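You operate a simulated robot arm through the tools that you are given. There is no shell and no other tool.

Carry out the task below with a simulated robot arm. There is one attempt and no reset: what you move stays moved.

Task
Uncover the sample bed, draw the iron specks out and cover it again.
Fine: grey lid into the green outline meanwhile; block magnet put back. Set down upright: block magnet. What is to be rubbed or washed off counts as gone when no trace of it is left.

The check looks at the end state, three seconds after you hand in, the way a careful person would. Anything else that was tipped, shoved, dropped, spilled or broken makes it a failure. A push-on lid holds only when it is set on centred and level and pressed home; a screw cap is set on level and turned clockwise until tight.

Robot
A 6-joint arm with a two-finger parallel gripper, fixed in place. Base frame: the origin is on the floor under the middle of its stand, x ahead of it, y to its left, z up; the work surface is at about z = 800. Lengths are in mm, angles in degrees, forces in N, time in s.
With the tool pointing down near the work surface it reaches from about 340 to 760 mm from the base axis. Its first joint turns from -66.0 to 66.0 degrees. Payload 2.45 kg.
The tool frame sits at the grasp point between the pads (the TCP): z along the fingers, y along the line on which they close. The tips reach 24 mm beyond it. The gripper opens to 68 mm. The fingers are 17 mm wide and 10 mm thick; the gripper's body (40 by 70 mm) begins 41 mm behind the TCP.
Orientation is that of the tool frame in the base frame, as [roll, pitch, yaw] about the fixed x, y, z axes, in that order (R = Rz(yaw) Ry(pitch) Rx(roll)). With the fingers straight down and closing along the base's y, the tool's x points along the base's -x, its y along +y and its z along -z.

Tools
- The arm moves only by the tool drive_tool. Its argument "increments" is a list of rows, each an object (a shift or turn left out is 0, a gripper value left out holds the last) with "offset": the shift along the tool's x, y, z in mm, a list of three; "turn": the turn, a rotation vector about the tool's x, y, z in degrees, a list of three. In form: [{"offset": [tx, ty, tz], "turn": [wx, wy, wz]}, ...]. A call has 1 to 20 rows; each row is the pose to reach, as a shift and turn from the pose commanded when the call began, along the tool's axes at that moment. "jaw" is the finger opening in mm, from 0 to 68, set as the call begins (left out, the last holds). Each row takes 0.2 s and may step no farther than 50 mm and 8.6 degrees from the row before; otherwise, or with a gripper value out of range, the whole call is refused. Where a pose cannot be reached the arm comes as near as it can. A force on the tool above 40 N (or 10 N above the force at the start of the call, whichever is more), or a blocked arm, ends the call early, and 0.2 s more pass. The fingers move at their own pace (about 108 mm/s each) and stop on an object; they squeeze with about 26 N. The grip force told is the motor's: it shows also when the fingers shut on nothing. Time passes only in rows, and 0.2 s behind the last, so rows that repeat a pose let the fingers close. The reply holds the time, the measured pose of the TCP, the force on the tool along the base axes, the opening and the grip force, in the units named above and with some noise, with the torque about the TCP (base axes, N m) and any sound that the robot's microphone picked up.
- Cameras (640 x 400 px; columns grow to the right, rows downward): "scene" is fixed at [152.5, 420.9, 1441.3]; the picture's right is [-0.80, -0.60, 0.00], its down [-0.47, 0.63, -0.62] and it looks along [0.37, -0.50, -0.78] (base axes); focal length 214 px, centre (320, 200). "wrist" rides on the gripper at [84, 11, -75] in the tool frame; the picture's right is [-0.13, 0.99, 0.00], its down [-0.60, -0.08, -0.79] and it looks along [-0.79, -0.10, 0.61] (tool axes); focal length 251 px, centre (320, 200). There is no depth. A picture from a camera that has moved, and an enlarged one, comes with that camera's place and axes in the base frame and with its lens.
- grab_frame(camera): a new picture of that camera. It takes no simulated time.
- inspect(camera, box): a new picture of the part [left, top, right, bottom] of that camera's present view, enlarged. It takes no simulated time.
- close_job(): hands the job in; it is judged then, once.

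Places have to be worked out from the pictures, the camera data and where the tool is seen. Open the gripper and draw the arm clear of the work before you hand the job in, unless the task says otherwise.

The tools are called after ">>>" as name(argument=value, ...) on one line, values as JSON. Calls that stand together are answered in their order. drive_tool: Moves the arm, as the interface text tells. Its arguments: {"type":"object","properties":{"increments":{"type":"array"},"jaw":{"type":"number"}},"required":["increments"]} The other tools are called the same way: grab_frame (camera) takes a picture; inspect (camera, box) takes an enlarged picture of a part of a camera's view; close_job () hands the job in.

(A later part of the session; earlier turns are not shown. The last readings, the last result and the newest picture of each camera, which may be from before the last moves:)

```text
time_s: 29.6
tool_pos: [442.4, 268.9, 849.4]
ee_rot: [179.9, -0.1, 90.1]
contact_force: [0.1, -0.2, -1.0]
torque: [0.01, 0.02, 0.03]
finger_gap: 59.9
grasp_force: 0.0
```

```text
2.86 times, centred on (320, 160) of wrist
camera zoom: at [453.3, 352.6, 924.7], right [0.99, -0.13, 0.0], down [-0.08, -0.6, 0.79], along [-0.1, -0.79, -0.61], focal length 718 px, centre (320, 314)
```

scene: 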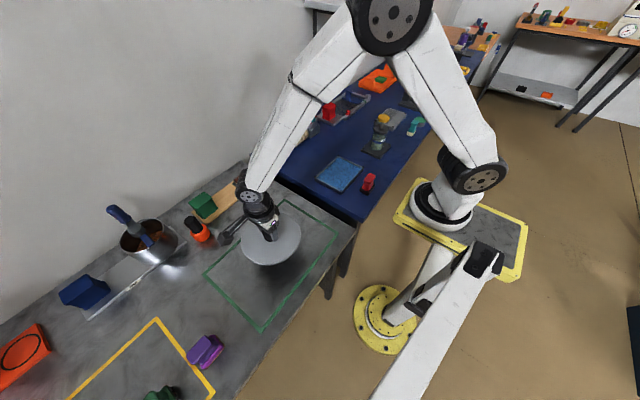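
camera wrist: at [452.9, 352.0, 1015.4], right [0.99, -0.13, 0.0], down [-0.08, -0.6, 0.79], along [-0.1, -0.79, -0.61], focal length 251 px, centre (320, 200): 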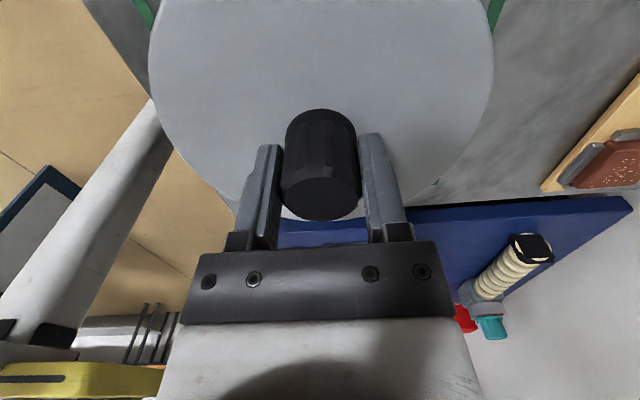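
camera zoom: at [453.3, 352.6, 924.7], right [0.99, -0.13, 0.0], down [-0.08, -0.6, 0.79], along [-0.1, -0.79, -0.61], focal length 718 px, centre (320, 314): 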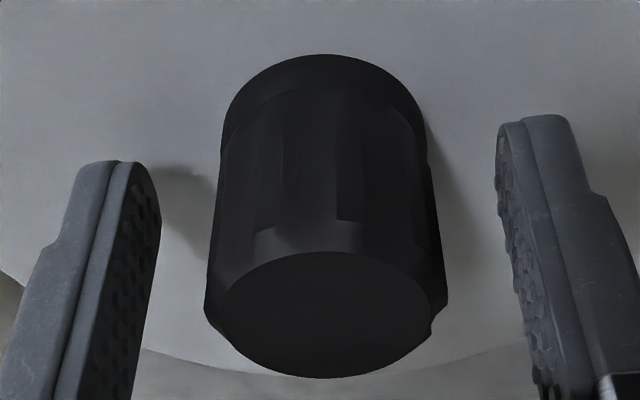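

Released; the lid rests flat inside the outline. I rise straight up and look at the uncovered bed.

>>> drive_tool(increments=[{"offset": [0, 0, -5]}, {"offset": [0, 0, -15]}, {"offset": [0, 0, -30]}, {"offset": [0, 0, -50]}, {"offset": [0, 0, -75]}, {"offset": [0, 0, -100]}, {"offset": [0, 0, -120]}, {"offset": [0, 0, -120]}])

>>> inspect(camera="scene", box=[310, 145, 390, 205])

>>> inspect(camera="scene", box=[190, 180, 350, 340])

```text
time_s: 31.4
tool_pos: [442.1, 269.4, 968.6]
ee_rot: [179.9, 0.0, 90.0]
contact_force: [-0.6, -0.4, 0.2]
torque: [-0.02, -0.01, -0.01]
finger_gap: 60.2
grasp_force: 0.0
```

```text
6.67 times, centred on (350, 175) of scene
camera zoom: at [152.5, 420.9, 1441.3], right [-0.8, -0.6, 0.0], down [-0.47, 0.63, -0.62], along [0.37, -0.5, -0.78], focal length 1430 px, centre (120, 367)
```

zoom: 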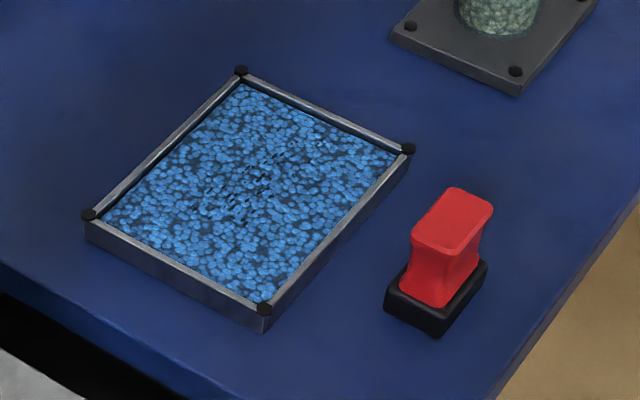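

```text
2.50 times, centred on (270, 260) of scene
camera zoom: at [152.5, 420.9, 1441.3], right [-0.8, -0.6, 0.0], down [-0.47, 0.63, -0.62], along [0.37, -0.5, -0.78], focal length 536 px, centre (445, 50)
```

zoom: 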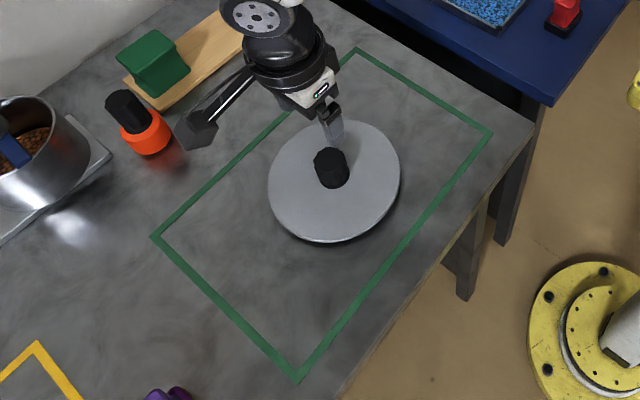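

The bed is open: dark iron specks show in a patch around its middle. I enlarge it to map their extent.

>>> inspect(camera="scene", box=[318, 152, 374, 194])

>>> grab_frame(camera="wrist")

```text
9.52 times, centred on (346, 173) of scene
camera zoom: at [152.5, 420.9, 1441.3], right [-0.8, -0.6, 0.0], down [-0.47, 0.63, -0.62], along [0.37, -0.5, -0.78], focal length 2043 px, centre (72, 457)
```

zoom: 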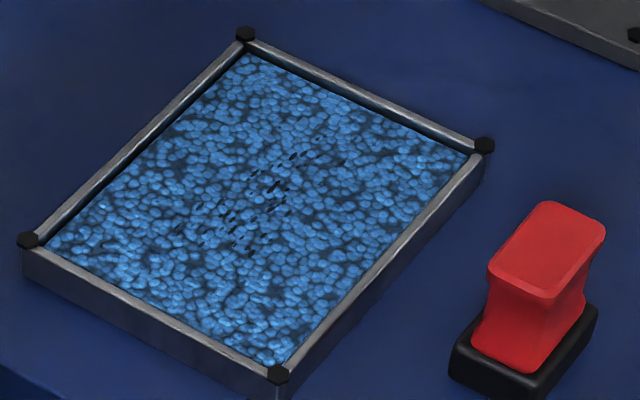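

```text
taken
camera wrist: at [452.9, 352.5, 1044.5], right [0.99, -0.13, 0.0], down [-0.08, -0.6, 0.79], along [-0.1, -0.79, -0.61], focal length 251 px, centre (320, 200)
```

wrist: 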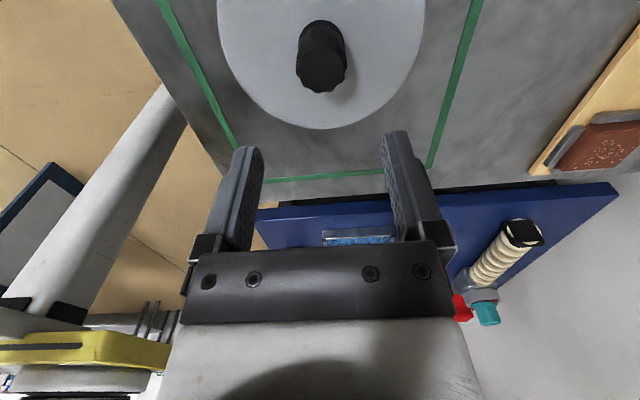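

Specks cover roughly x 450–488, y -186 to -108. Now I move over the magnet at about (339, -147), staying high, to look at it from above.

>>> drive_tool(increments=[{"offset": [-15, -3.7, 0.5]}, {"offset": [-45, -11.2, 1]}, {"offset": [-85, -21, 2]}, {"offset": [-125, -31, 3]}, {"offset": [-165, -41, 4]}, {"offset": [-205, -51, 5]}, {"offset": [-245, -61, 6]}, {"offset": [-285, -71, 7]}, {"offset": [-325, -81, 8]}, {"offset": [-365, -91, 9]}, {"offset": [-395, -98, 9]}, {"offset": [-411, -102, 9]}, {"offset": [-416.5, -103.5, 9]}, {"offset": [-416.5, -103.5, 9]}], jaw=68)

>>> grab_frame(camera="wrist")

>>> grab_frame(camera="scene")

```text
time_s: 34.4
tool_pos: [340.0, -147.7, 957.6]
ee_rot: [179.9, -0.1, 90.1]
contact_force: [-0.1, -0.2, 0.4]
torque: [0.01, -0.02, -0.02]
finger_gap: 68.0
grasp_force: 0.1
```

```text
taken
camera wrist: at [350.6, -63.4, 1034.3], right [0.99, -0.13, 0.0], down [-0.08, -0.6, 0.79], along [-0.1, -0.79, -0.61], focal length 251 px, centre (320, 200)
```

wrist: 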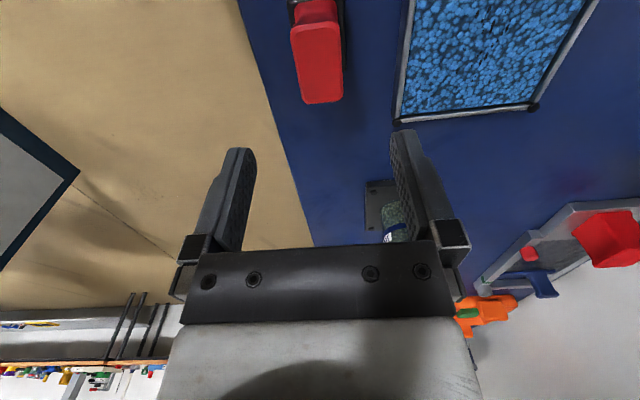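

```text
taken
```

scene: 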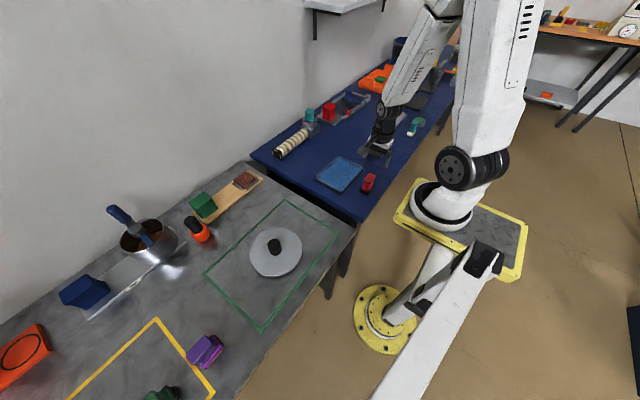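

I enlarge the magnet in the wrist view.

>>> inspect(camera="wrist", box=[240, 0, 400, 120])

>>> inspect(camera="wrist", box=[390, 0, 600, 130])

>>> inspect(camera="scene", box=[345, 165, 390, 200])

```text
3.33 times, centred on (320, 60) of wrist
camera zoom: at [350.6, -63.4, 1034.3], right [0.99, -0.13, 0.0], down [-0.08, -0.6, 0.79], along [-0.1, -0.79, -0.61], focal length 838 px, centre (320, 667)
```

zoom: 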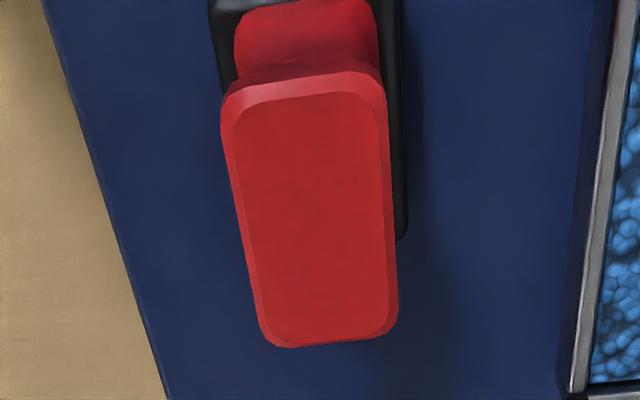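

```text
3.05 times, centred on (495, 65) of wrist
camera zoom: at [350.6, -63.4, 1034.3], right [0.99, -0.13, 0.0], down [-0.08, -0.6, 0.79], along [-0.1, -0.79, -0.61], focal length 766 px, centre (-213, 611)
```

zoom: 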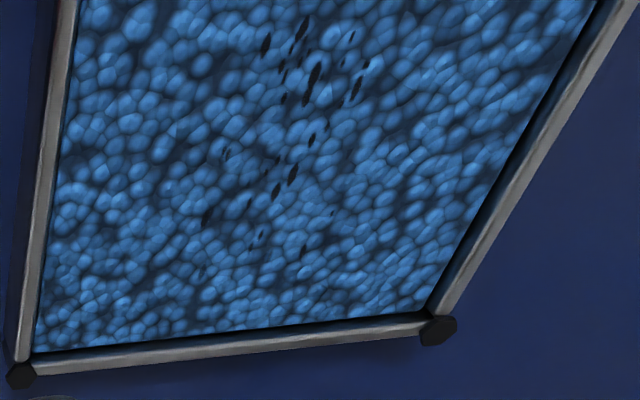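

```text
11.43 times, centred on (368, 182) of scene
camera zoom: at [152.5, 420.9, 1441.3], right [-0.8, -0.6, 0.0], down [-0.47, 0.63, -0.62], along [0.37, -0.5, -0.78], focal length 2451 px, centre (-223, 400)
```

zoom: 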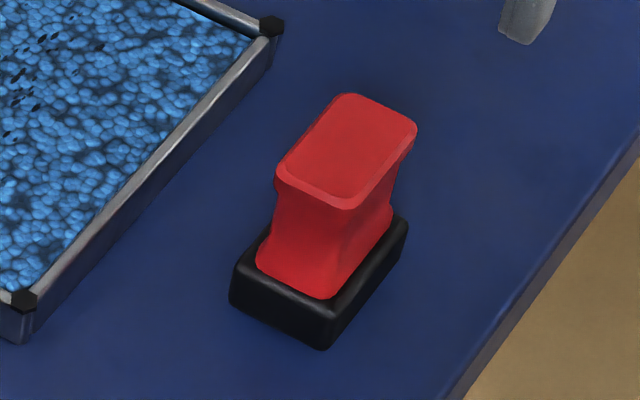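

The handle's top is about 28 × 48 mm centred near (340, -143), base ≈ 37 × 55 centred near (340, -145). I align and descend to just above the handle's waist.

>>> drive_tool(increments=[{"offset": [2.5, 1, 20]}, {"offset": [2.5, 1, 45]}, {"offset": [2.5, 1, 70]}, {"offset": [2.5, 1, 80]}, {"offset": [2.5, 1, 80]}], jaw=68)

>>> inspect(camera="wrist", box=[200, 50, 440, 250])

>>> inspect(camera="scene", box=[335, 145, 400, 200])

```text
time_s: 35.6
tool_pos: [338.6, -144.6, 878.7]
ee_rot: [179.9, -0.1, 90.1]
contact_force: [0.4, 0.0, -0.1]
torque: [0.01, 0.0, 0.02]
finger_gap: 67.9
grasp_force: 0.0
```

```text
2.00 times, centred on (320, 150) of wrist
camera zoom: at [350.7, -61.2, 954.2], right [0.99, -0.13, 0.0], down [-0.08, -0.6, 0.79], along [-0.1, -0.79, -0.61], focal length 503 px, centre (320, 300)
```

zoom: 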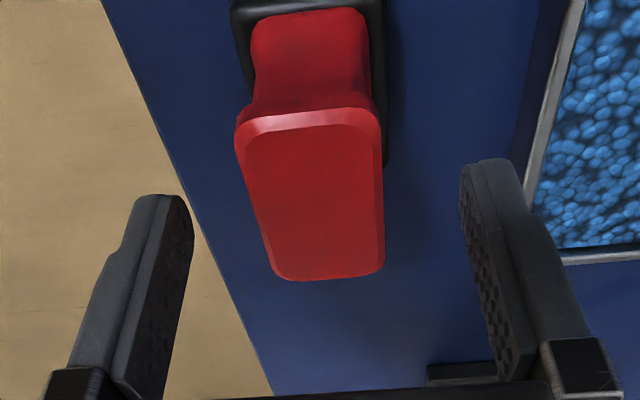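

```text
7.27 times, centred on (368, 172) of scene
camera zoom: at [152.5, 420.9, 1441.3], right [-0.8, -0.6, 0.0], down [-0.47, 0.63, -0.62], along [0.37, -0.5, -0.78], focal length 1560 px, centre (-26, 400)
```

zoom: 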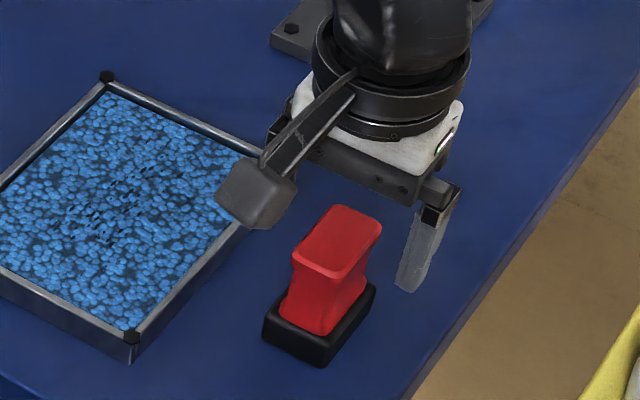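

Aligned within about 1 mm. I descend to TCP z≈850 (tips above the black base) and close on the handle's waist.

>>> drive_tool(increments=[{"offset": [0, 0, 10]}, {"offset": [0, 0, 20]}, {"offset": [0, 0, 30]}, {"offset": [0, 0, 30]}], jaw=68)

>>> inspect(camera="scene", box=[335, 145, 400, 200])

>>> inspect(camera="wrist", box=[200, 50, 440, 250])

```text
time_s: 36.6
tool_pos: [339.9, -145.4, 848.6]
ee_rot: [180.0, -0.1, 90.0]
contact_force: [-0.2, 0.1, -0.4]
torque: [0.0, 0.03, 0.03]
finger_gap: 67.9
grasp_force: 0.1
```

```text
7.27 times, centred on (368, 172) of scene
camera zoom: at [152.5, 420.9, 1441.3], right [-0.8, -0.6, 0.0], down [-0.47, 0.63, -0.62], along [0.37, -0.5, -0.78], focal length 1560 px, centre (-26, 400)
```

zoom: 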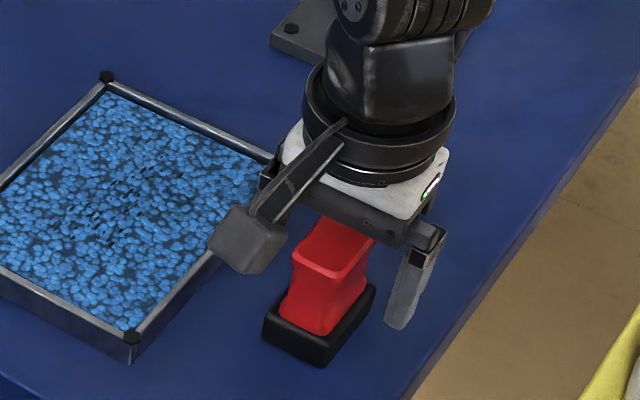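

```text
2.00 times, centred on (320, 150) of wrist
camera zoom: at [350.7, -61.8, 925.0], right [0.99, -0.13, 0.0], down [-0.08, -0.6, 0.79], along [-0.1, -0.79, -0.61], focal length 503 px, centre (320, 300)
```

zoom: 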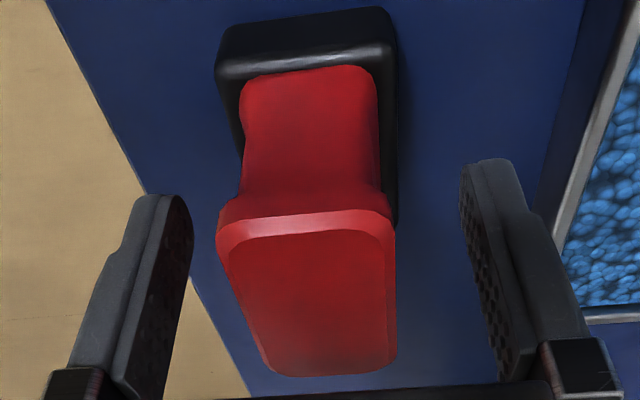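

Positioned around the handle. I close the jaw.

>>> drive_tool(increments=[{"offset": [0, 0, 0]}, {"offset": [0, 0, 0]}, {"offset": [0, 0, 0]}, {"offset": [0, 0, 0]}], jaw=5)

>>> inspect(camera="wrist", box=[200, 50, 440, 250])

>>> inspect(camera="scene", box=[335, 145, 400, 200])

```text
time_s: 37.6
tool_pos: [339.3, -146.2, 849.2]
ee_rot: [179.9, 0.0, 90.1]
contact_force: [-0.4, -0.6, -0.5]
torque: [0.0, -0.02, 0.02]
finger_gap: 29.6
grasp_force: 25.9
```

```text
2.00 times, centred on (320, 150) of wrist
camera zoom: at [350.6, -61.7, 925.0], right [0.99, -0.13, 0.0], down [-0.08, -0.6, 0.79], along [-0.1, -0.79, -0.61], focal length 503 px, centre (320, 300)
```

zoom: 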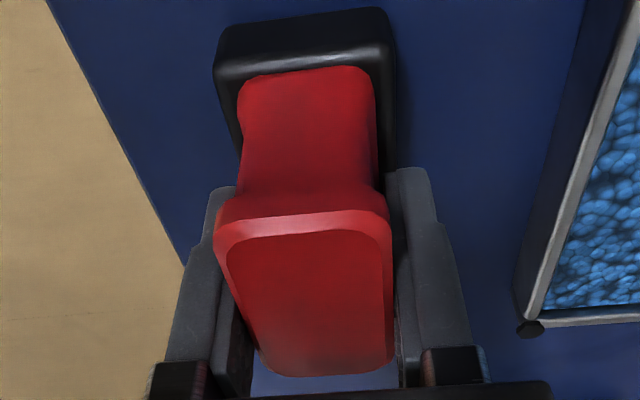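

```text
7.27 times, centred on (368, 172) of scene
camera zoom: at [152.5, 420.9, 1441.3], right [-0.8, -0.6, 0.0], down [-0.47, 0.63, -0.62], along [0.37, -0.5, -0.78], focal length 1560 px, centre (-26, 400)
```

zoom: 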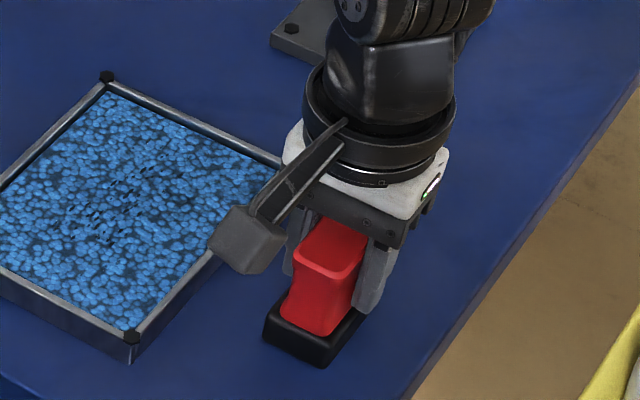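

Gripped at 29.6 mm. I lift slowly and watch that the magnet comes along without slipping.

>>> drive_tool(increments=[{"offset": [0, 0, -0.5]}, {"offset": [0, 0, -1]}, {"offset": [0, 0, -2]}, {"offset": [0, 0, -3]}, {"offset": [0, 0, -4]}, {"offset": [0, 0, -5.5]}, {"offset": [0, 0, -7]}, {"offset": [0, 0, -8.5]}, {"offset": [0, 0, -10]}])

>>> inspect(camera="wrist", box=[200, 50, 440, 250])

>>> inspect(camera="scene", box=[335, 145, 400, 200])

```text
time_s: 39.6
tool_pos: [340.1, -146.7, 859.7]
ee_rot: [179.9, -0.1, 90.0]
contact_force: [0.2, -0.8, -1.9]
torque: [-0.04, 0.0, 0.01]
finger_gap: 29.8
grasp_force: 26.8
```

```text
2.00 times, centred on (320, 150) of wrist
camera zoom: at [350.9, -62.0, 935.0], right [0.99, -0.13, 0.0], down [-0.08, -0.61, 0.79], along [-0.1, -0.79, -0.61], focal length 503 px, centre (320, 300)
```

zoom: 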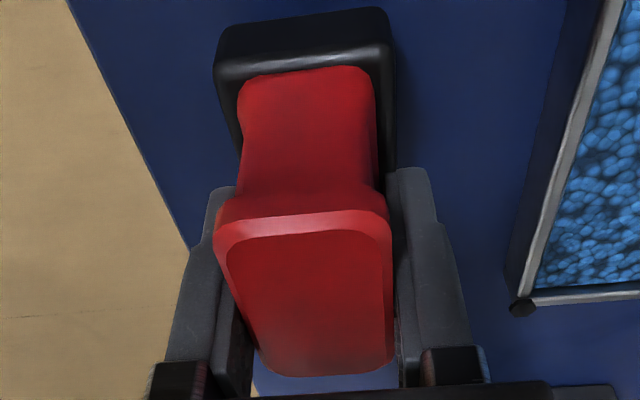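

```text
7.27 times, centred on (368, 172) of scene
camera zoom: at [152.5, 420.9, 1441.3], right [-0.8, -0.6, 0.0], down [-0.47, 0.63, -0.62], along [0.37, -0.5, -0.78], focal length 1560 px, centre (-26, 400)
```

zoom: 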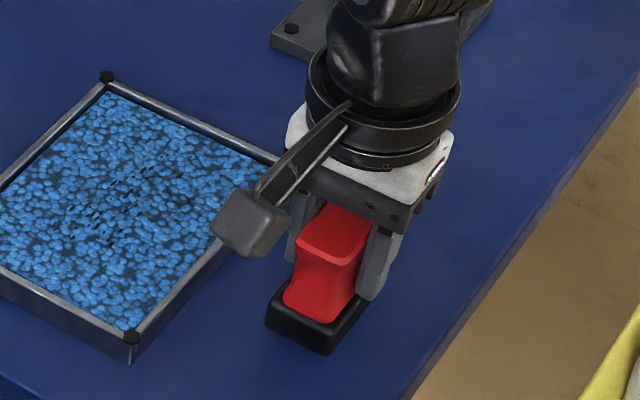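

The magnet hangs securely (wrist view unchanged, load ≈1.9 N). I raise it and carry it over the bed, its underside (TCP z − 50) well above the rim.

>>> drive_tool(increments=[{"offset": [0, 0, -3]}, {"offset": [0, 0, -9]}, {"offset": [0, 0, -17]}, {"offset": [0, 0, -25]}, {"offset": [0, 0, -30]}, {"offset": [0.5, 3, -30]}, {"offset": [1, 9, -30]}, {"offset": [1.5, 18, -30]}, {"offset": [2, 30, -30]}, {"offset": [3, 43, -30]}, {"offset": [4, 56, -30]}, {"offset": [5, 69, -30]}, {"offset": [6, 82, -30]}, {"offset": [7, 95, -30]}, {"offset": [8, 108, -30]}, {"offset": [9, 119, -30]}, {"offset": [9.5, 127, -30]}, {"offset": [9.5, 131, -30]}, {"offset": [9.5, 131, -30]}])

>>> grab_frame(camera="wrist")

>>> inspect(camera="scene", box=[310, 125, 390, 200])

```text
time_s: 43.6
tool_pos: [469.8, -136.8, 890.2]
ee_rot: [179.9, -0.2, 90.1]
contact_force: [-0.8, 0.4, -1.0]
torque: [-0.02, -0.01, 0.0]
finger_gap: 30.0
grasp_force: 25.7
```

```text
taken
camera wrist: at [481.6, -52.3, 965.7], right [0.99, -0.13, 0.0], down [-0.08, -0.6, 0.79], along [-0.1, -0.79, -0.61], focal length 251 px, centre (320, 200)
```

wrist: 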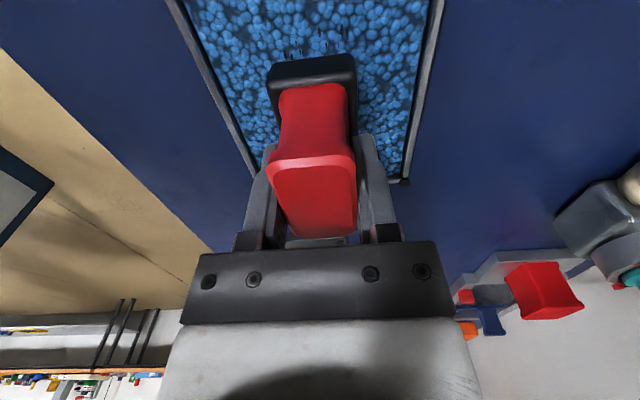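

```text
5.33 times, centred on (350, 162) of scene
camera zoom: at [152.5, 420.9, 1441.3], right [-0.8, -0.6, 0.0], down [-0.47, 0.63, -0.62], along [0.37, -0.5, -0.78], focal length 1144 px, centre (160, 400)
```

zoom: 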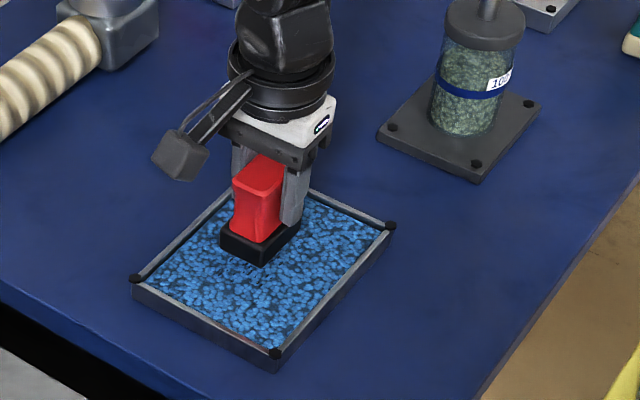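

Now I lower gradually: first to underside ≈ 826, checking for the specks' response.

>>> drive_tool(increments=[{"offset": [0, 0, 3]}, {"offset": [0, 0, 7]}, {"offset": [0, 0, 11]}, {"offset": [0, 0, 14]}, {"offset": [0, 0, 14]}, {"offset": [0, 0, 14]}])

>>> inspect(camera="wrist", box=[170, 0, 450, 190])

>>> inspect(camera="scene", box=[318, 145, 374, 194])

```text
time_s: 45.0
tool_pos: [470.7, -136.8, 876.5]
ee_rot: [179.9, 0.0, 90.1]
contact_force: [0.0, -0.1, -1.1]
torque: [0.02, -0.01, 0.04]
finger_gap: 29.9
grasp_force: 25.8
```

```text
2.11 times, centred on (310, 95) of wrist
camera zoom: at [481.9, -52.4, 951.8], right [0.99, -0.13, 0.0], down [-0.08, -0.6, 0.79], along [-0.1, -0.79, -0.61], focal length 529 px, centre (341, 421)
```

zoom: 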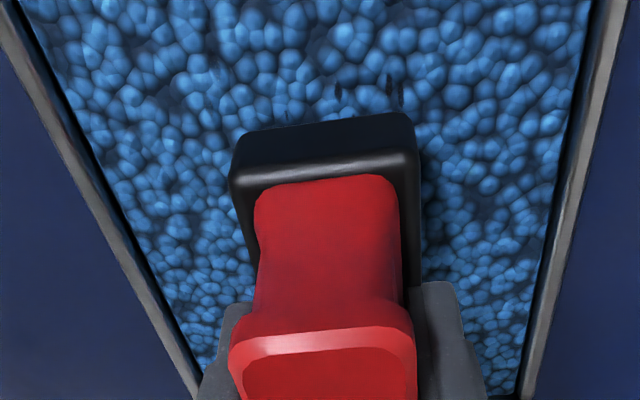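

```text
8.16 times, centred on (346, 170) of scene
camera zoom: at [152.5, 420.9, 1441.3], right [-0.8, -0.6, 0.0], down [-0.47, 0.63, -0.62], along [0.37, -0.5, -0.78], focal length 1751 px, centre (108, 449)
```

zoom: 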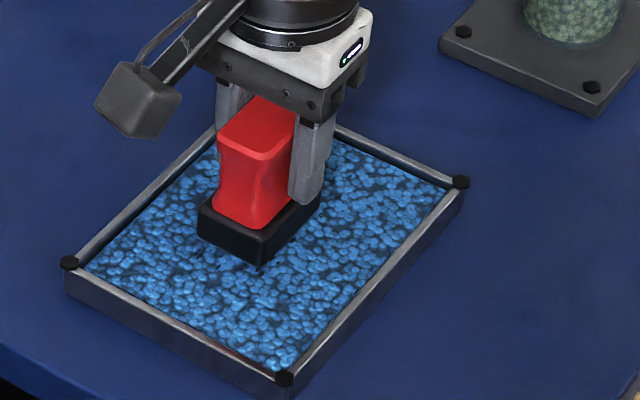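

Specks just ahead of the magnet have not moved yet. I lower further in small steps, watching the force.

>>> drive_tool(increments=[{"offset": [0, 0, 1.5]}, {"offset": [0, 0, 3]}, {"offset": [0, 0, 4.5]}, {"offset": [0, 0, 6]}, {"offset": [0, 0, 6]}])

>>> inspect(camera="wrist", box=[170, 0, 450, 190])

>>> inspect(camera="scene", box=[318, 145, 374, 194])

```text
time_s: 46.2
tool_pos: [469.9, -136.7, 871.4]
ee_rot: [179.8, -0.1, 90.1]
contact_force: [0.7, 1.0, -1.8]
torque: [0.02, -0.01, -0.03]
finger_gap: 29.9
grasp_force: 26.0
```

```text
2.11 times, centred on (310, 95) of wrist
camera zoom: at [482.0, -51.7, 945.7], right [0.99, -0.13, 0.0], down [-0.08, -0.6, 0.79], along [-0.1, -0.79, -0.61], focal length 529 px, centre (341, 421)
```

zoom: 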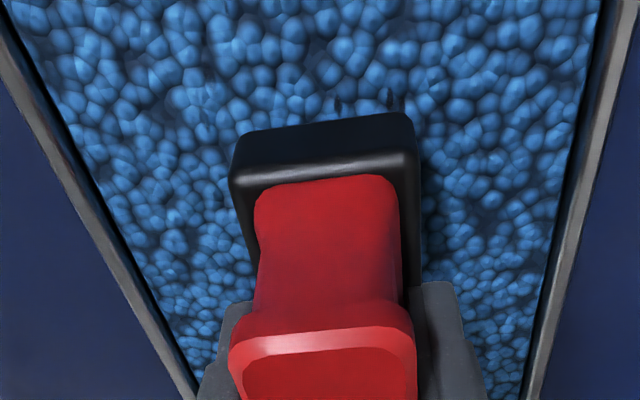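

```text
8.16 times, centred on (346, 170) of scene
camera zoom: at [152.5, 420.9, 1441.3], right [-0.8, -0.6, 0.0], down [-0.47, 0.63, -0.62], along [0.37, -0.5, -0.78], focal length 1751 px, centre (108, 449)
```

zoom: 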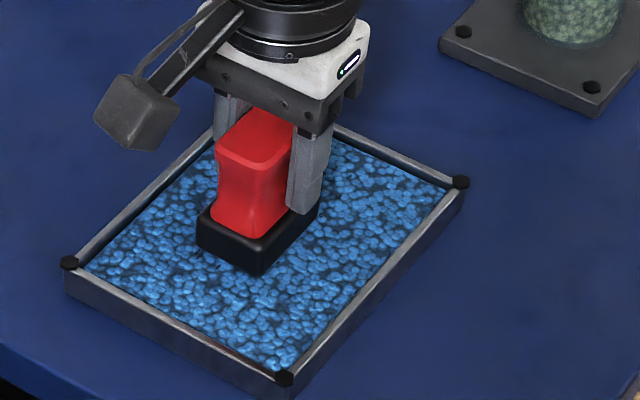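

A couple of specks still lie at the magnet's front edge. I lower a little more, gently.

>>> drive_tool(increments=[{"offset": [0, 0, 1]}, {"offset": [0, 0, 2]}, {"offset": [0, 0, 3]}, {"offset": [0, 0, 3]}])

>>> inspect(camera="wrist", box=[170, 0, 450, 190])

>>> inspect(camera="scene", box=[318, 145, 374, 194])

```text
time_s: 47.2
tool_pos: [471.9, -135.1, 865.8]
ee_rot: [179.9, -0.1, 90.0]
contact_force: [-0.1, 0.6, -1.3]
torque: [0.0, 0.0, 0.01]
finger_gap: 29.9
grasp_force: 25.8
```

```text
2.11 times, centred on (310, 95) of wrist
camera zoom: at [482.7, -51.8, 942.6], right [0.99, -0.13, 0.0], down [-0.08, -0.6, 0.79], along [-0.1, -0.79, -0.61], focal length 529 px, centre (341, 421)
```

zoom: 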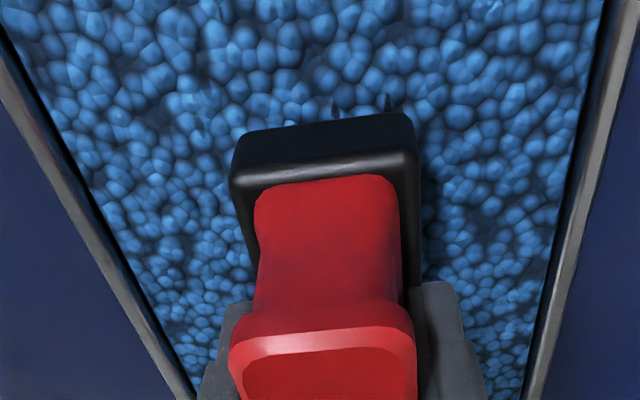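

```text
8.16 times, centred on (346, 170) of scene
camera zoom: at [152.5, 420.9, 1441.3], right [-0.8, -0.6, 0.0], down [-0.47, 0.63, -0.62], along [0.37, -0.5, -0.78], focal length 1751 px, centre (108, 449)
```

zoom: 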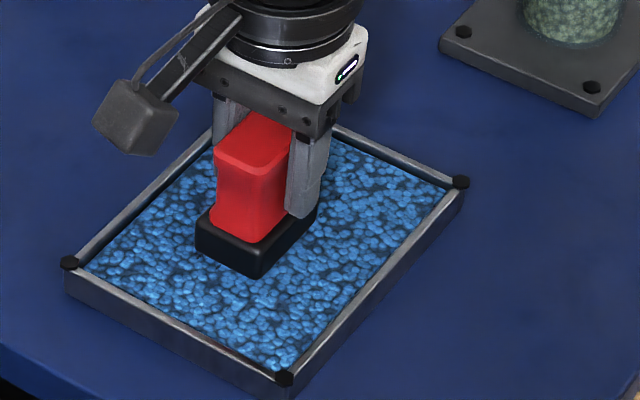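

No contact yet. I slide the magnet slowly +y at this height over the visible specks to see whether they get drawn up.

>>> drive_tool(increments=[{"offset": [3, 0, 0]}, {"offset": [6, 0, 0]}, {"offset": [10, 0, 0]}, {"offset": [14, 0, 0]}, {"offset": [18, 0, 0]}, {"offset": [20, 0, 0]}, {"offset": [20, 0, 0]}])

>>> inspect(camera="wrist", box=[170, 0, 450, 190])

>>> inspect(camera="scene", box=[318, 145, 374, 194])

```text
time_s: 48.8
tool_pos: [471.8, -115.3, 866.8]
ee_rot: [179.9, -0.1, 90.1]
contact_force: [0.7, 0.6, -2.0]
torque: [0.01, 0.02, 0.02]
finger_gap: 29.4
grasp_force: 26.2
```

```text
2.11 times, centred on (310, 95) of wrist
camera zoom: at [482.2, -31.5, 942.3], right [0.99, -0.13, 0.0], down [-0.08, -0.6, 0.79], along [-0.1, -0.79, -0.61], focal length 529 px, centre (341, 421)
```

zoom: 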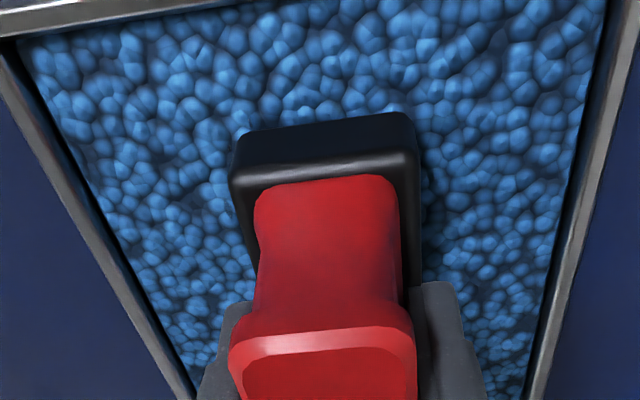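

```text
8.16 times, centred on (346, 170) of scene
camera zoom: at [152.5, 420.9, 1441.3], right [-0.8, -0.6, 0.0], down [-0.47, 0.63, -0.62], along [0.37, -0.5, -0.78], focal length 1751 px, centre (108, 449)
```

zoom: 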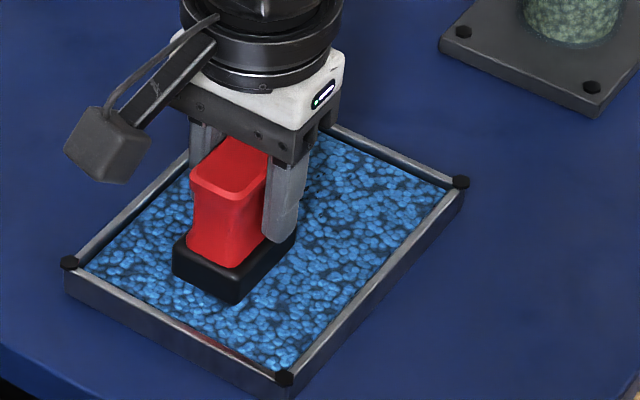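

They seem drawn up. I sweep the whole patch: along x≈480 to y≈-185, across, and back along x≈460, keeping inside the rim.

>>> drive_tool(increments=[{"offset": [0, 5, 0]}, {"offset": [0, 9, 0]}, {"offset": [-8, 9, 0]}, {"offset": [-18, 9, 0]}, {"offset": [-28, 9, 0]}, {"offset": [-38, 9, 0]}, {"offset": [-48, 9, 0]}, {"offset": [-58, 9, 0]}, {"offset": [-66, 9, 0]}, {"offset": [-70, 9, 0]}, {"offset": [-70, 2, 0]}, {"offset": [-70, -5, 0]}, {"offset": [-70, -11, 0]}, {"offset": [-62, -11, 0]}, {"offset": [-52, -11, 0]}, {"offset": [-42, -11, 0]}, {"offset": [-32, -11, 0]}, {"offset": [-22, -11, 0]}, {"offset": [-12, -11, 0]}, {"offset": [-8, -11, 0]}])

>>> inspect(camera="scene", box=[318, 145, 374, 194])

>>> inspect(camera="wrist", box=[170, 0, 450, 190])

```text
time_s: 53.0
tool_pos: [459.5, -124.3, 865.9]
ee_rot: [179.9, -0.2, 90.0]
contact_force: [-0.3, 0.1, -1.0]
torque: [0.0, 0.0, 0.0]
finger_gap: 29.6
grasp_force: 26.3
```

```text
8.16 times, centred on (346, 170) of scene
camera zoom: at [152.5, 420.9, 1441.3], right [-0.8, -0.6, 0.0], down [-0.47, 0.63, -0.62], along [0.37, -0.5, -0.78], focal length 1751 px, centre (108, 449)
```

zoom: 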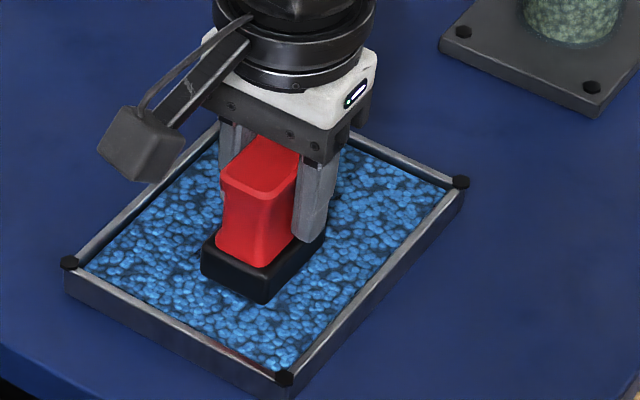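

```text
2.11 times, centred on (310, 95) of wrist
camera zoom: at [470.8, -39.8, 942.7], right [0.99, -0.13, 0.0], down [-0.08, -0.6, 0.79], along [-0.1, -0.79, -0.61], focal length 529 px, centre (341, 421)
```

zoom: 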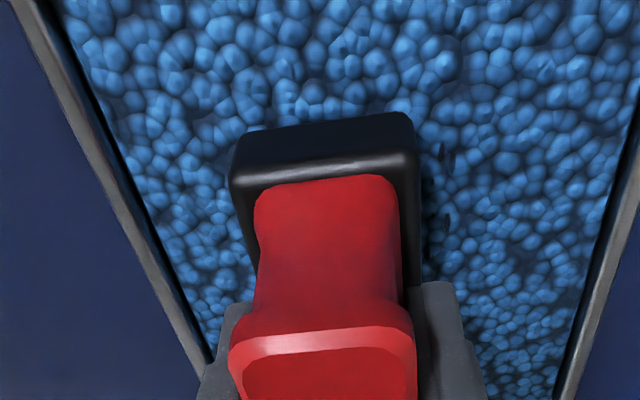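

Dark marks are visible just right of the magnet in the wrist view; I enlarge there.

>>> inspect(camera="wrist", box=[340, 20, 440, 150])

>>> inspect(camera="wrist", box=[190, 0, 290, 130])

```text
3.08 times, centred on (390, 85) of wrist
camera zoom: at [470.8, -39.8, 942.7], right [0.99, -0.13, 0.0], down [-0.08, -0.6, 0.79], along [-0.1, -0.79, -0.61], focal length 774 px, centre (105, 554)
```

zoom: 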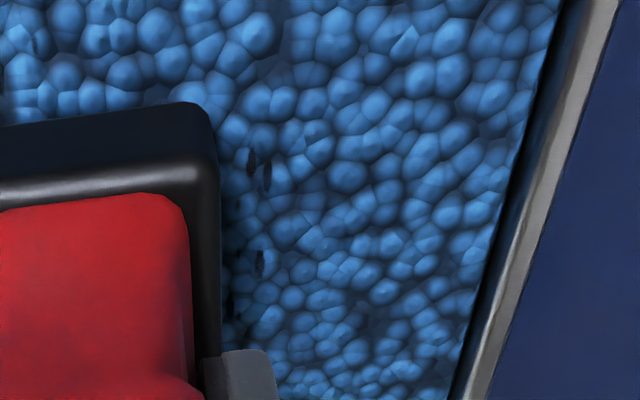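

```text
3.08 times, centred on (240, 65) of wrist
camera zoom: at [470.8, -39.8, 942.7], right [0.99, -0.13, 0.0], down [-0.08, -0.6, 0.79], along [-0.1, -0.79, -0.61], focal length 774 px, centre (566, 615)
```

zoom: 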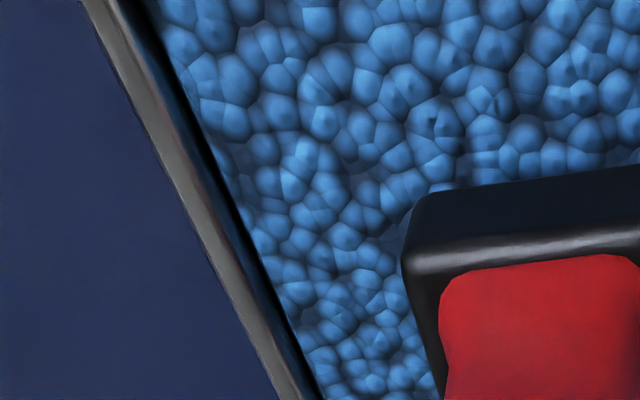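

Some specks remain at about x≈488, y -106…-124, so the gap was too large. I place the magnet over them and lower in 1 mm steps, reading the force.

>>> drive_tool(increments=[{"offset": [0, 6, 0]}, {"offset": [0, 12, 0]}, {"offset": [0, 18, 0]}, {"offset": [0, 22, 0]}, {"offset": [0, 22, 1]}, {"offset": [0, 22, 2]}, {"offset": [0, 22, 3]}, {"offset": [0, 22, 3]}])

>>> inspect(camera="wrist", box=[170, 0, 450, 190])

>>> inspect(camera="scene", box=[325, 155, 365, 190])

```text
time_s: 54.8
tool_pos: [483.2, -124.0, 863.6]
ee_rot: [179.7, 0.0, 90.1]
contact_force: [-2.9, -0.7, 23.3]
torque: [0.01, 0.37, -0.01]
finger_gap: 30.2
grasp_force: 26.1
```

```text
2.11 times, centred on (310, 95) of wrist
camera zoom: at [493.6, -39.7, 939.6], right [0.99, -0.13, 0.0], down [-0.08, -0.6, 0.79], along [-0.1, -0.79, -0.61], focal length 529 px, centre (341, 421)
```

zoom: 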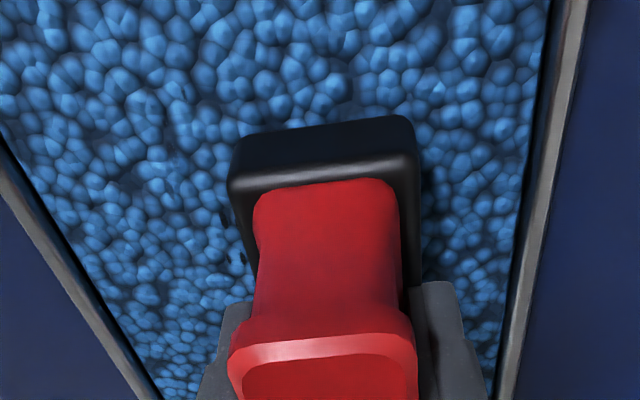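

```text
11.43 times, centred on (345, 172) of scene
camera zoom: at [152.0, 421.0, 1441.3], right [-0.8, -0.6, 0.0], down [-0.47, 0.63, -0.62], along [0.37, -0.5, -0.78], focal length 2451 px, centre (34, 514)
```

zoom: 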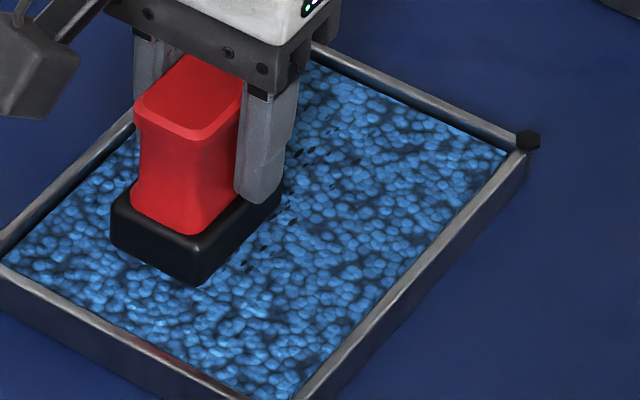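

The magnet has met the grit (23 N) at underside ≈ 814, so the grit's surface is about 815. I back off at once to relieve the load and look at what happened beneath.

>>> drive_tool(increments=[{"offset": [0, 0, -2]}, {"offset": [0, 0, -5]}, {"offset": [0, 0, -10]}, {"offset": [0, 0, -16]}, {"offset": [0, 0, -22]}, {"offset": [0, 0, -28]}, {"offset": [0, 0, -33]}, {"offset": [0, 0, -33]}])

>>> inspect(camera="wrist", box=[170, 0, 450, 190])

>>> inspect(camera="scene", box=[325, 150, 365, 190])

```text
time_s: 56.6
tool_pos: [482.4, -123.8, 896.0]
ee_rot: [179.9, -0.2, 90.1]
contact_force: [0.3, 0.0, -0.9]
torque: [-0.01, 0.02, -0.01]
finger_gap: 29.9
grasp_force: 26.0
```

```text
2.11 times, centred on (310, 95) of wrist
camera zoom: at [492.6, -39.9, 972.0], right [0.99, -0.13, 0.0], down [-0.08, -0.6, 0.79], along [-0.1, -0.79, -0.61], focal length 529 px, centre (341, 421)
```

zoom: 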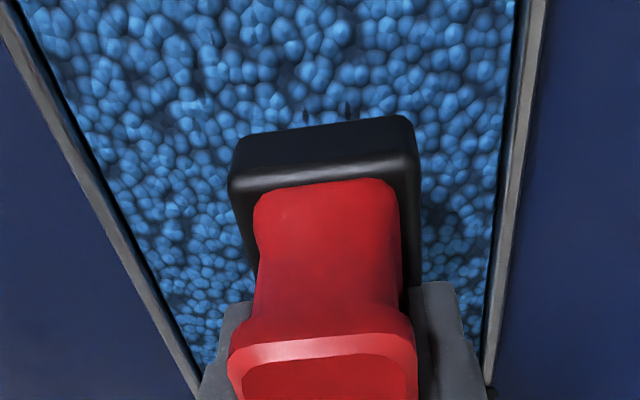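

```text
10.00 times, centred on (345, 170) of scene
camera zoom: at [152.5, 420.9, 1441.3], right [-0.8, -0.6, 0.0], down [-0.47, 0.63, -0.62], along [0.37, -0.5, -0.78], focal length 2145 px, centre (70, 500)
```

zoom: 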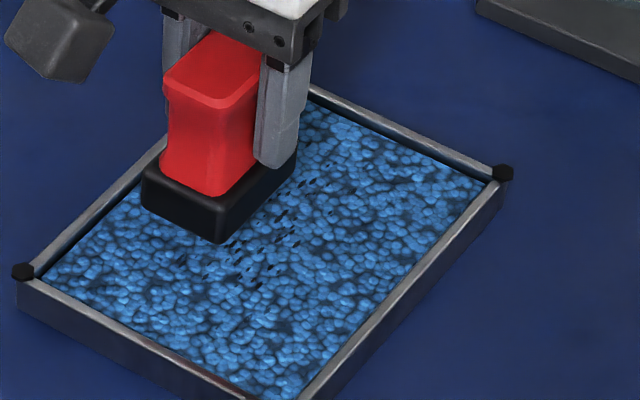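

Specks still seem present. I move the magnet aside (toward its home side, high) to see the full bed and compare with the first picture.

>>> drive_tool(increments=[{"offset": [-1, -5, 0]}, {"offset": [-2, -15, 0]}, {"offset": [-4, -30, 0]}, {"offset": [-6, -48, 0]}, {"offset": [-8, -66, 0]}, {"offset": [-10, -84, 0]}, {"offset": [-13, -102, 0]}, {"offset": [-16, -120, 0]}, {"offset": [-19, -132, 0]}, {"offset": [-20, -138, 0]}, {"offset": [-20, -140, 0]}, {"offset": [-20, -140, 0]}])

>>> inspect(camera="scene", box=[318, 152, 374, 194])

>>> grab_frame(camera="wrist")

```text
time_s: 59.2
tool_pos: [342.5, -145.4, 895.8]
ee_rot: [180.0, -0.1, 90.0]
contact_force: [0.4, -0.2, -1.3]
torque: [0.03, -0.01, -0.01]
finger_gap: 29.5
grasp_force: 26.0
```

```text
9.52 times, centred on (346, 173) of scene
camera zoom: at [152.5, 420.9, 1441.3], right [-0.8, -0.6, 0.0], down [-0.47, 0.63, -0.62], along [0.37, -0.5, -0.78], focal length 2043 px, centre (72, 457)
```

zoom: 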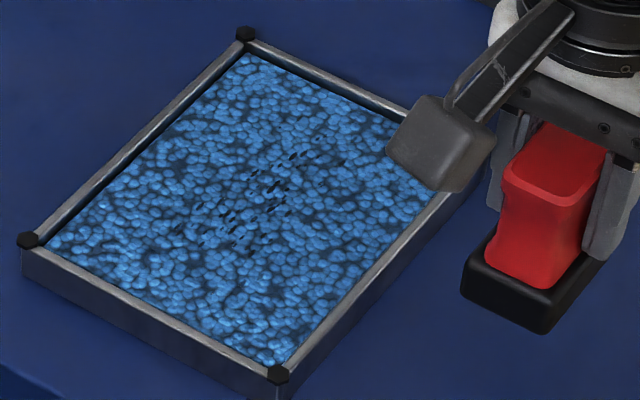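

```text
taken
camera wrist: at [353.3, -61.0, 971.9], right [0.99, -0.13, 0.0], down [-0.08, -0.6, 0.79], along [-0.1, -0.79, -0.61], focal length 251 px, centre (320, 200)
```

wrist: 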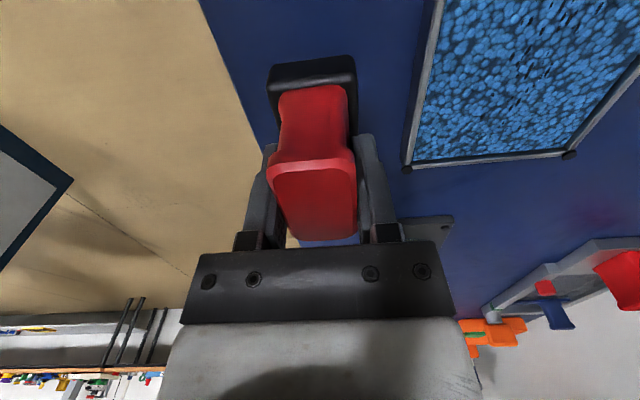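

The speck pattern is unchanged, so hovering even ~1–2 mm above does nothing; the face probably has to touch/wipe lightly over the grit. I go back over the middle of the patch and find the exact contact height in fine steps.

>>> drive_tool(increments=[{"offset": [0, 5, 0]}, {"offset": [1, 15, 0]}, {"offset": [1, 30, 0]}, {"offset": [2, 48, 0]}, {"offset": [2, 66, 0]}, {"offset": [3, 84, 0]}, {"offset": [4, 102, 0]}, {"offset": [5, 117, 0]}, {"offset": [5, 125, 0]}, {"offset": [5, 128, 0]}, {"offset": [5, 128, 5]}, {"offset": [5, 128, 12]}, {"offset": [5, 128, 19]}, {"offset": [5, 128, 25]}, {"offset": [5, 128, 28]}, {"offset": [5, 128, 29]}, {"offset": [5, 128, 29.5]}, {"offset": [5, 128, 30]}, {"offset": [5, 128, 30.5]}, {"offset": [5, 128, 30.5]}])

>>> inspect(camera="wrist", box=[170, 0, 450, 190])

```text
time_s: 63.4
tool_pos: [469.8, -138.8, 865.9]
ee_rot: [179.9, -0.1, 90.1]
contact_force: [-0.4, -0.6, -1.6]
torque: [0.01, 0.0, 0.0]
finger_gap: 29.8
grasp_force: 26.2
```

```text
2.11 times, centred on (310, 95) of wrist
camera zoom: at [480.7, -55.5, 941.8], right [0.99, -0.13, 0.0], down [-0.08, -0.6, 0.79], along [-0.1, -0.79, -0.61], focal length 529 px, centre (341, 421)
```

zoom: 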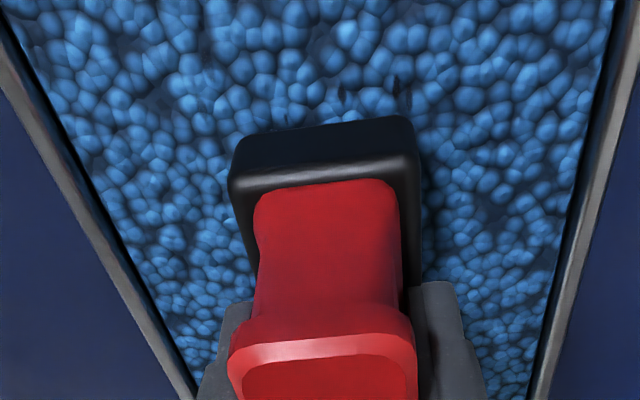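

No contact yet at 16.5 mm above the table. I step down half a millimetre at a time.

>>> drive_tool(increments=[{"offset": [0, 0, 0.5]}, {"offset": [0, 0, 1.0]}, {"offset": [0, 0, 1.0]}])

```text
time_s: 64.2
tool_pos: [469.8, -140.1, 865.0]
ee_rot: [179.9, 0.0, 90.1]
contact_force: [0.4, -0.1, -1.8]
torque: [-0.03, 0.0, -0.01]
finger_gap: 29.6
grasp_force: 26.3
```

Still only the magnet's own weight. Another half-millimetre step.

>>> drive_tool(increments=[{"offset": [0, 0, 0.5]}, {"offset": [0, 0, 0.5]}, {"offset": [0, 0, 0.5]}])

>>> inspect(camera="wrist", box=[170, 0, 450, 190])

```text
time_s: 65.0
tool_pos: [469.9, -139.8, 864.3]
ee_rot: [179.9, 0.0, 90.1]
contact_force: [-0.4, -0.5, -2.2]
torque: [-0.01, 0.0, -0.02]
finger_gap: 30.1
grasp_force: 26.3
```

```text
2.11 times, centred on (310, 95) of wrist
camera zoom: at [480.9, -55.4, 940.0], right [0.99, -0.13, 0.0], down [-0.08, -0.6, 0.79], along [-0.1, -0.79, -0.61], focal length 529 px, centre (341, 421)
```

zoom: 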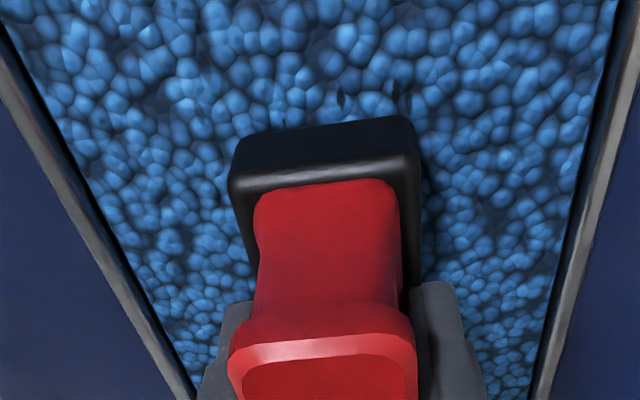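

Still clear at 15 mm. One more half-millimetre.

>>> drive_tool(increments=[{"offset": [0, 0, 0.5]}, {"offset": [0, 0, 0.5]}, {"offset": [0, 0, 0.5]}])

```text
time_s: 65.8
tool_pos: [470.3, -139.1, 865.0]
ee_rot: [179.9, 0.0, 90.0]
contact_force: [-0.5, -1.1, 5.5]
torque: [-0.16, 0.21, 0.01]
finger_gap: 29.9
grasp_force: 26.6
```

Light contact now (~7 N net). I slide 15 mm in +y at this height, and check for the two specks near the front edge and the trail behind.

>>> drive_tool(increments=[{"offset": [3, 0, -0.2]}, {"offset": [6, 0, -0.2]}, {"offset": [9, 0, -0.2]}, {"offset": [12, 0, -0.2]}, {"offset": [15, 0, -0.2]}, {"offset": [15, 0, -0.2]}])

>>> inspect(camera="wrist", box=[170, 0, 450, 190])

>>> inspect(camera="scene", box=[318, 152, 374, 194])

```text
time_s: 67.2
tool_pos: [470.4, -124.0, 863.9]
ee_rot: [179.9, -0.1, 90.0]
contact_force: [0.4, -1.3, 3.4]
torque: [-0.14, 0.1, 0.06]
finger_gap: 29.9
grasp_force: 26.3
```

```text
2.11 times, centred on (310, 95) of wrist
camera zoom: at [481.3, -39.6, 939.8], right [0.99, -0.13, 0.0], down [-0.08, -0.6, 0.79], along [-0.1, -0.79, -0.61], focal length 529 px, centre (341, 421)
```

zoom: 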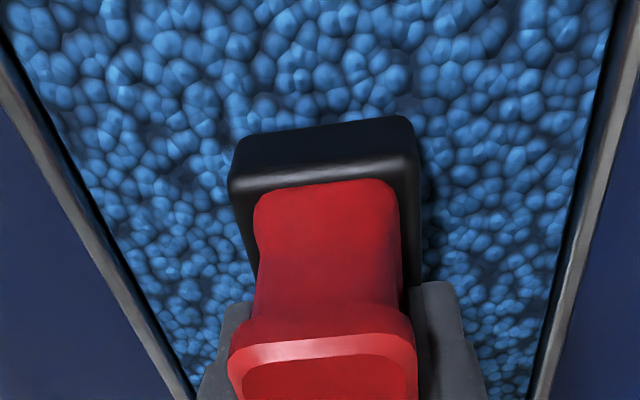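

```text
9.52 times, centred on (346, 173) of scene
camera zoom: at [152.4, 420.9, 1441.3], right [-0.8, -0.6, 0.0], down [-0.47, 0.63, -0.62], along [0.37, -0.5, -0.78], focal length 2043 px, centre (72, 457)
```

zoom: 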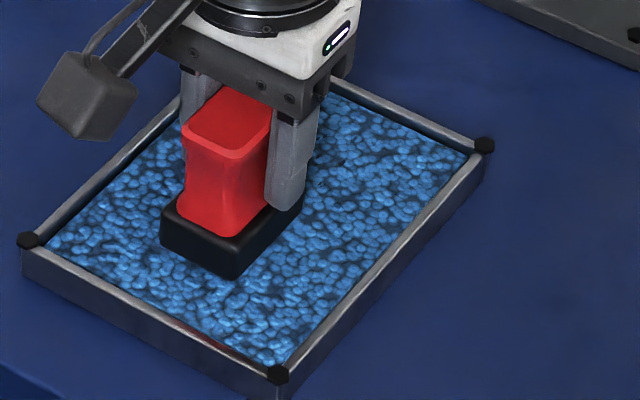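

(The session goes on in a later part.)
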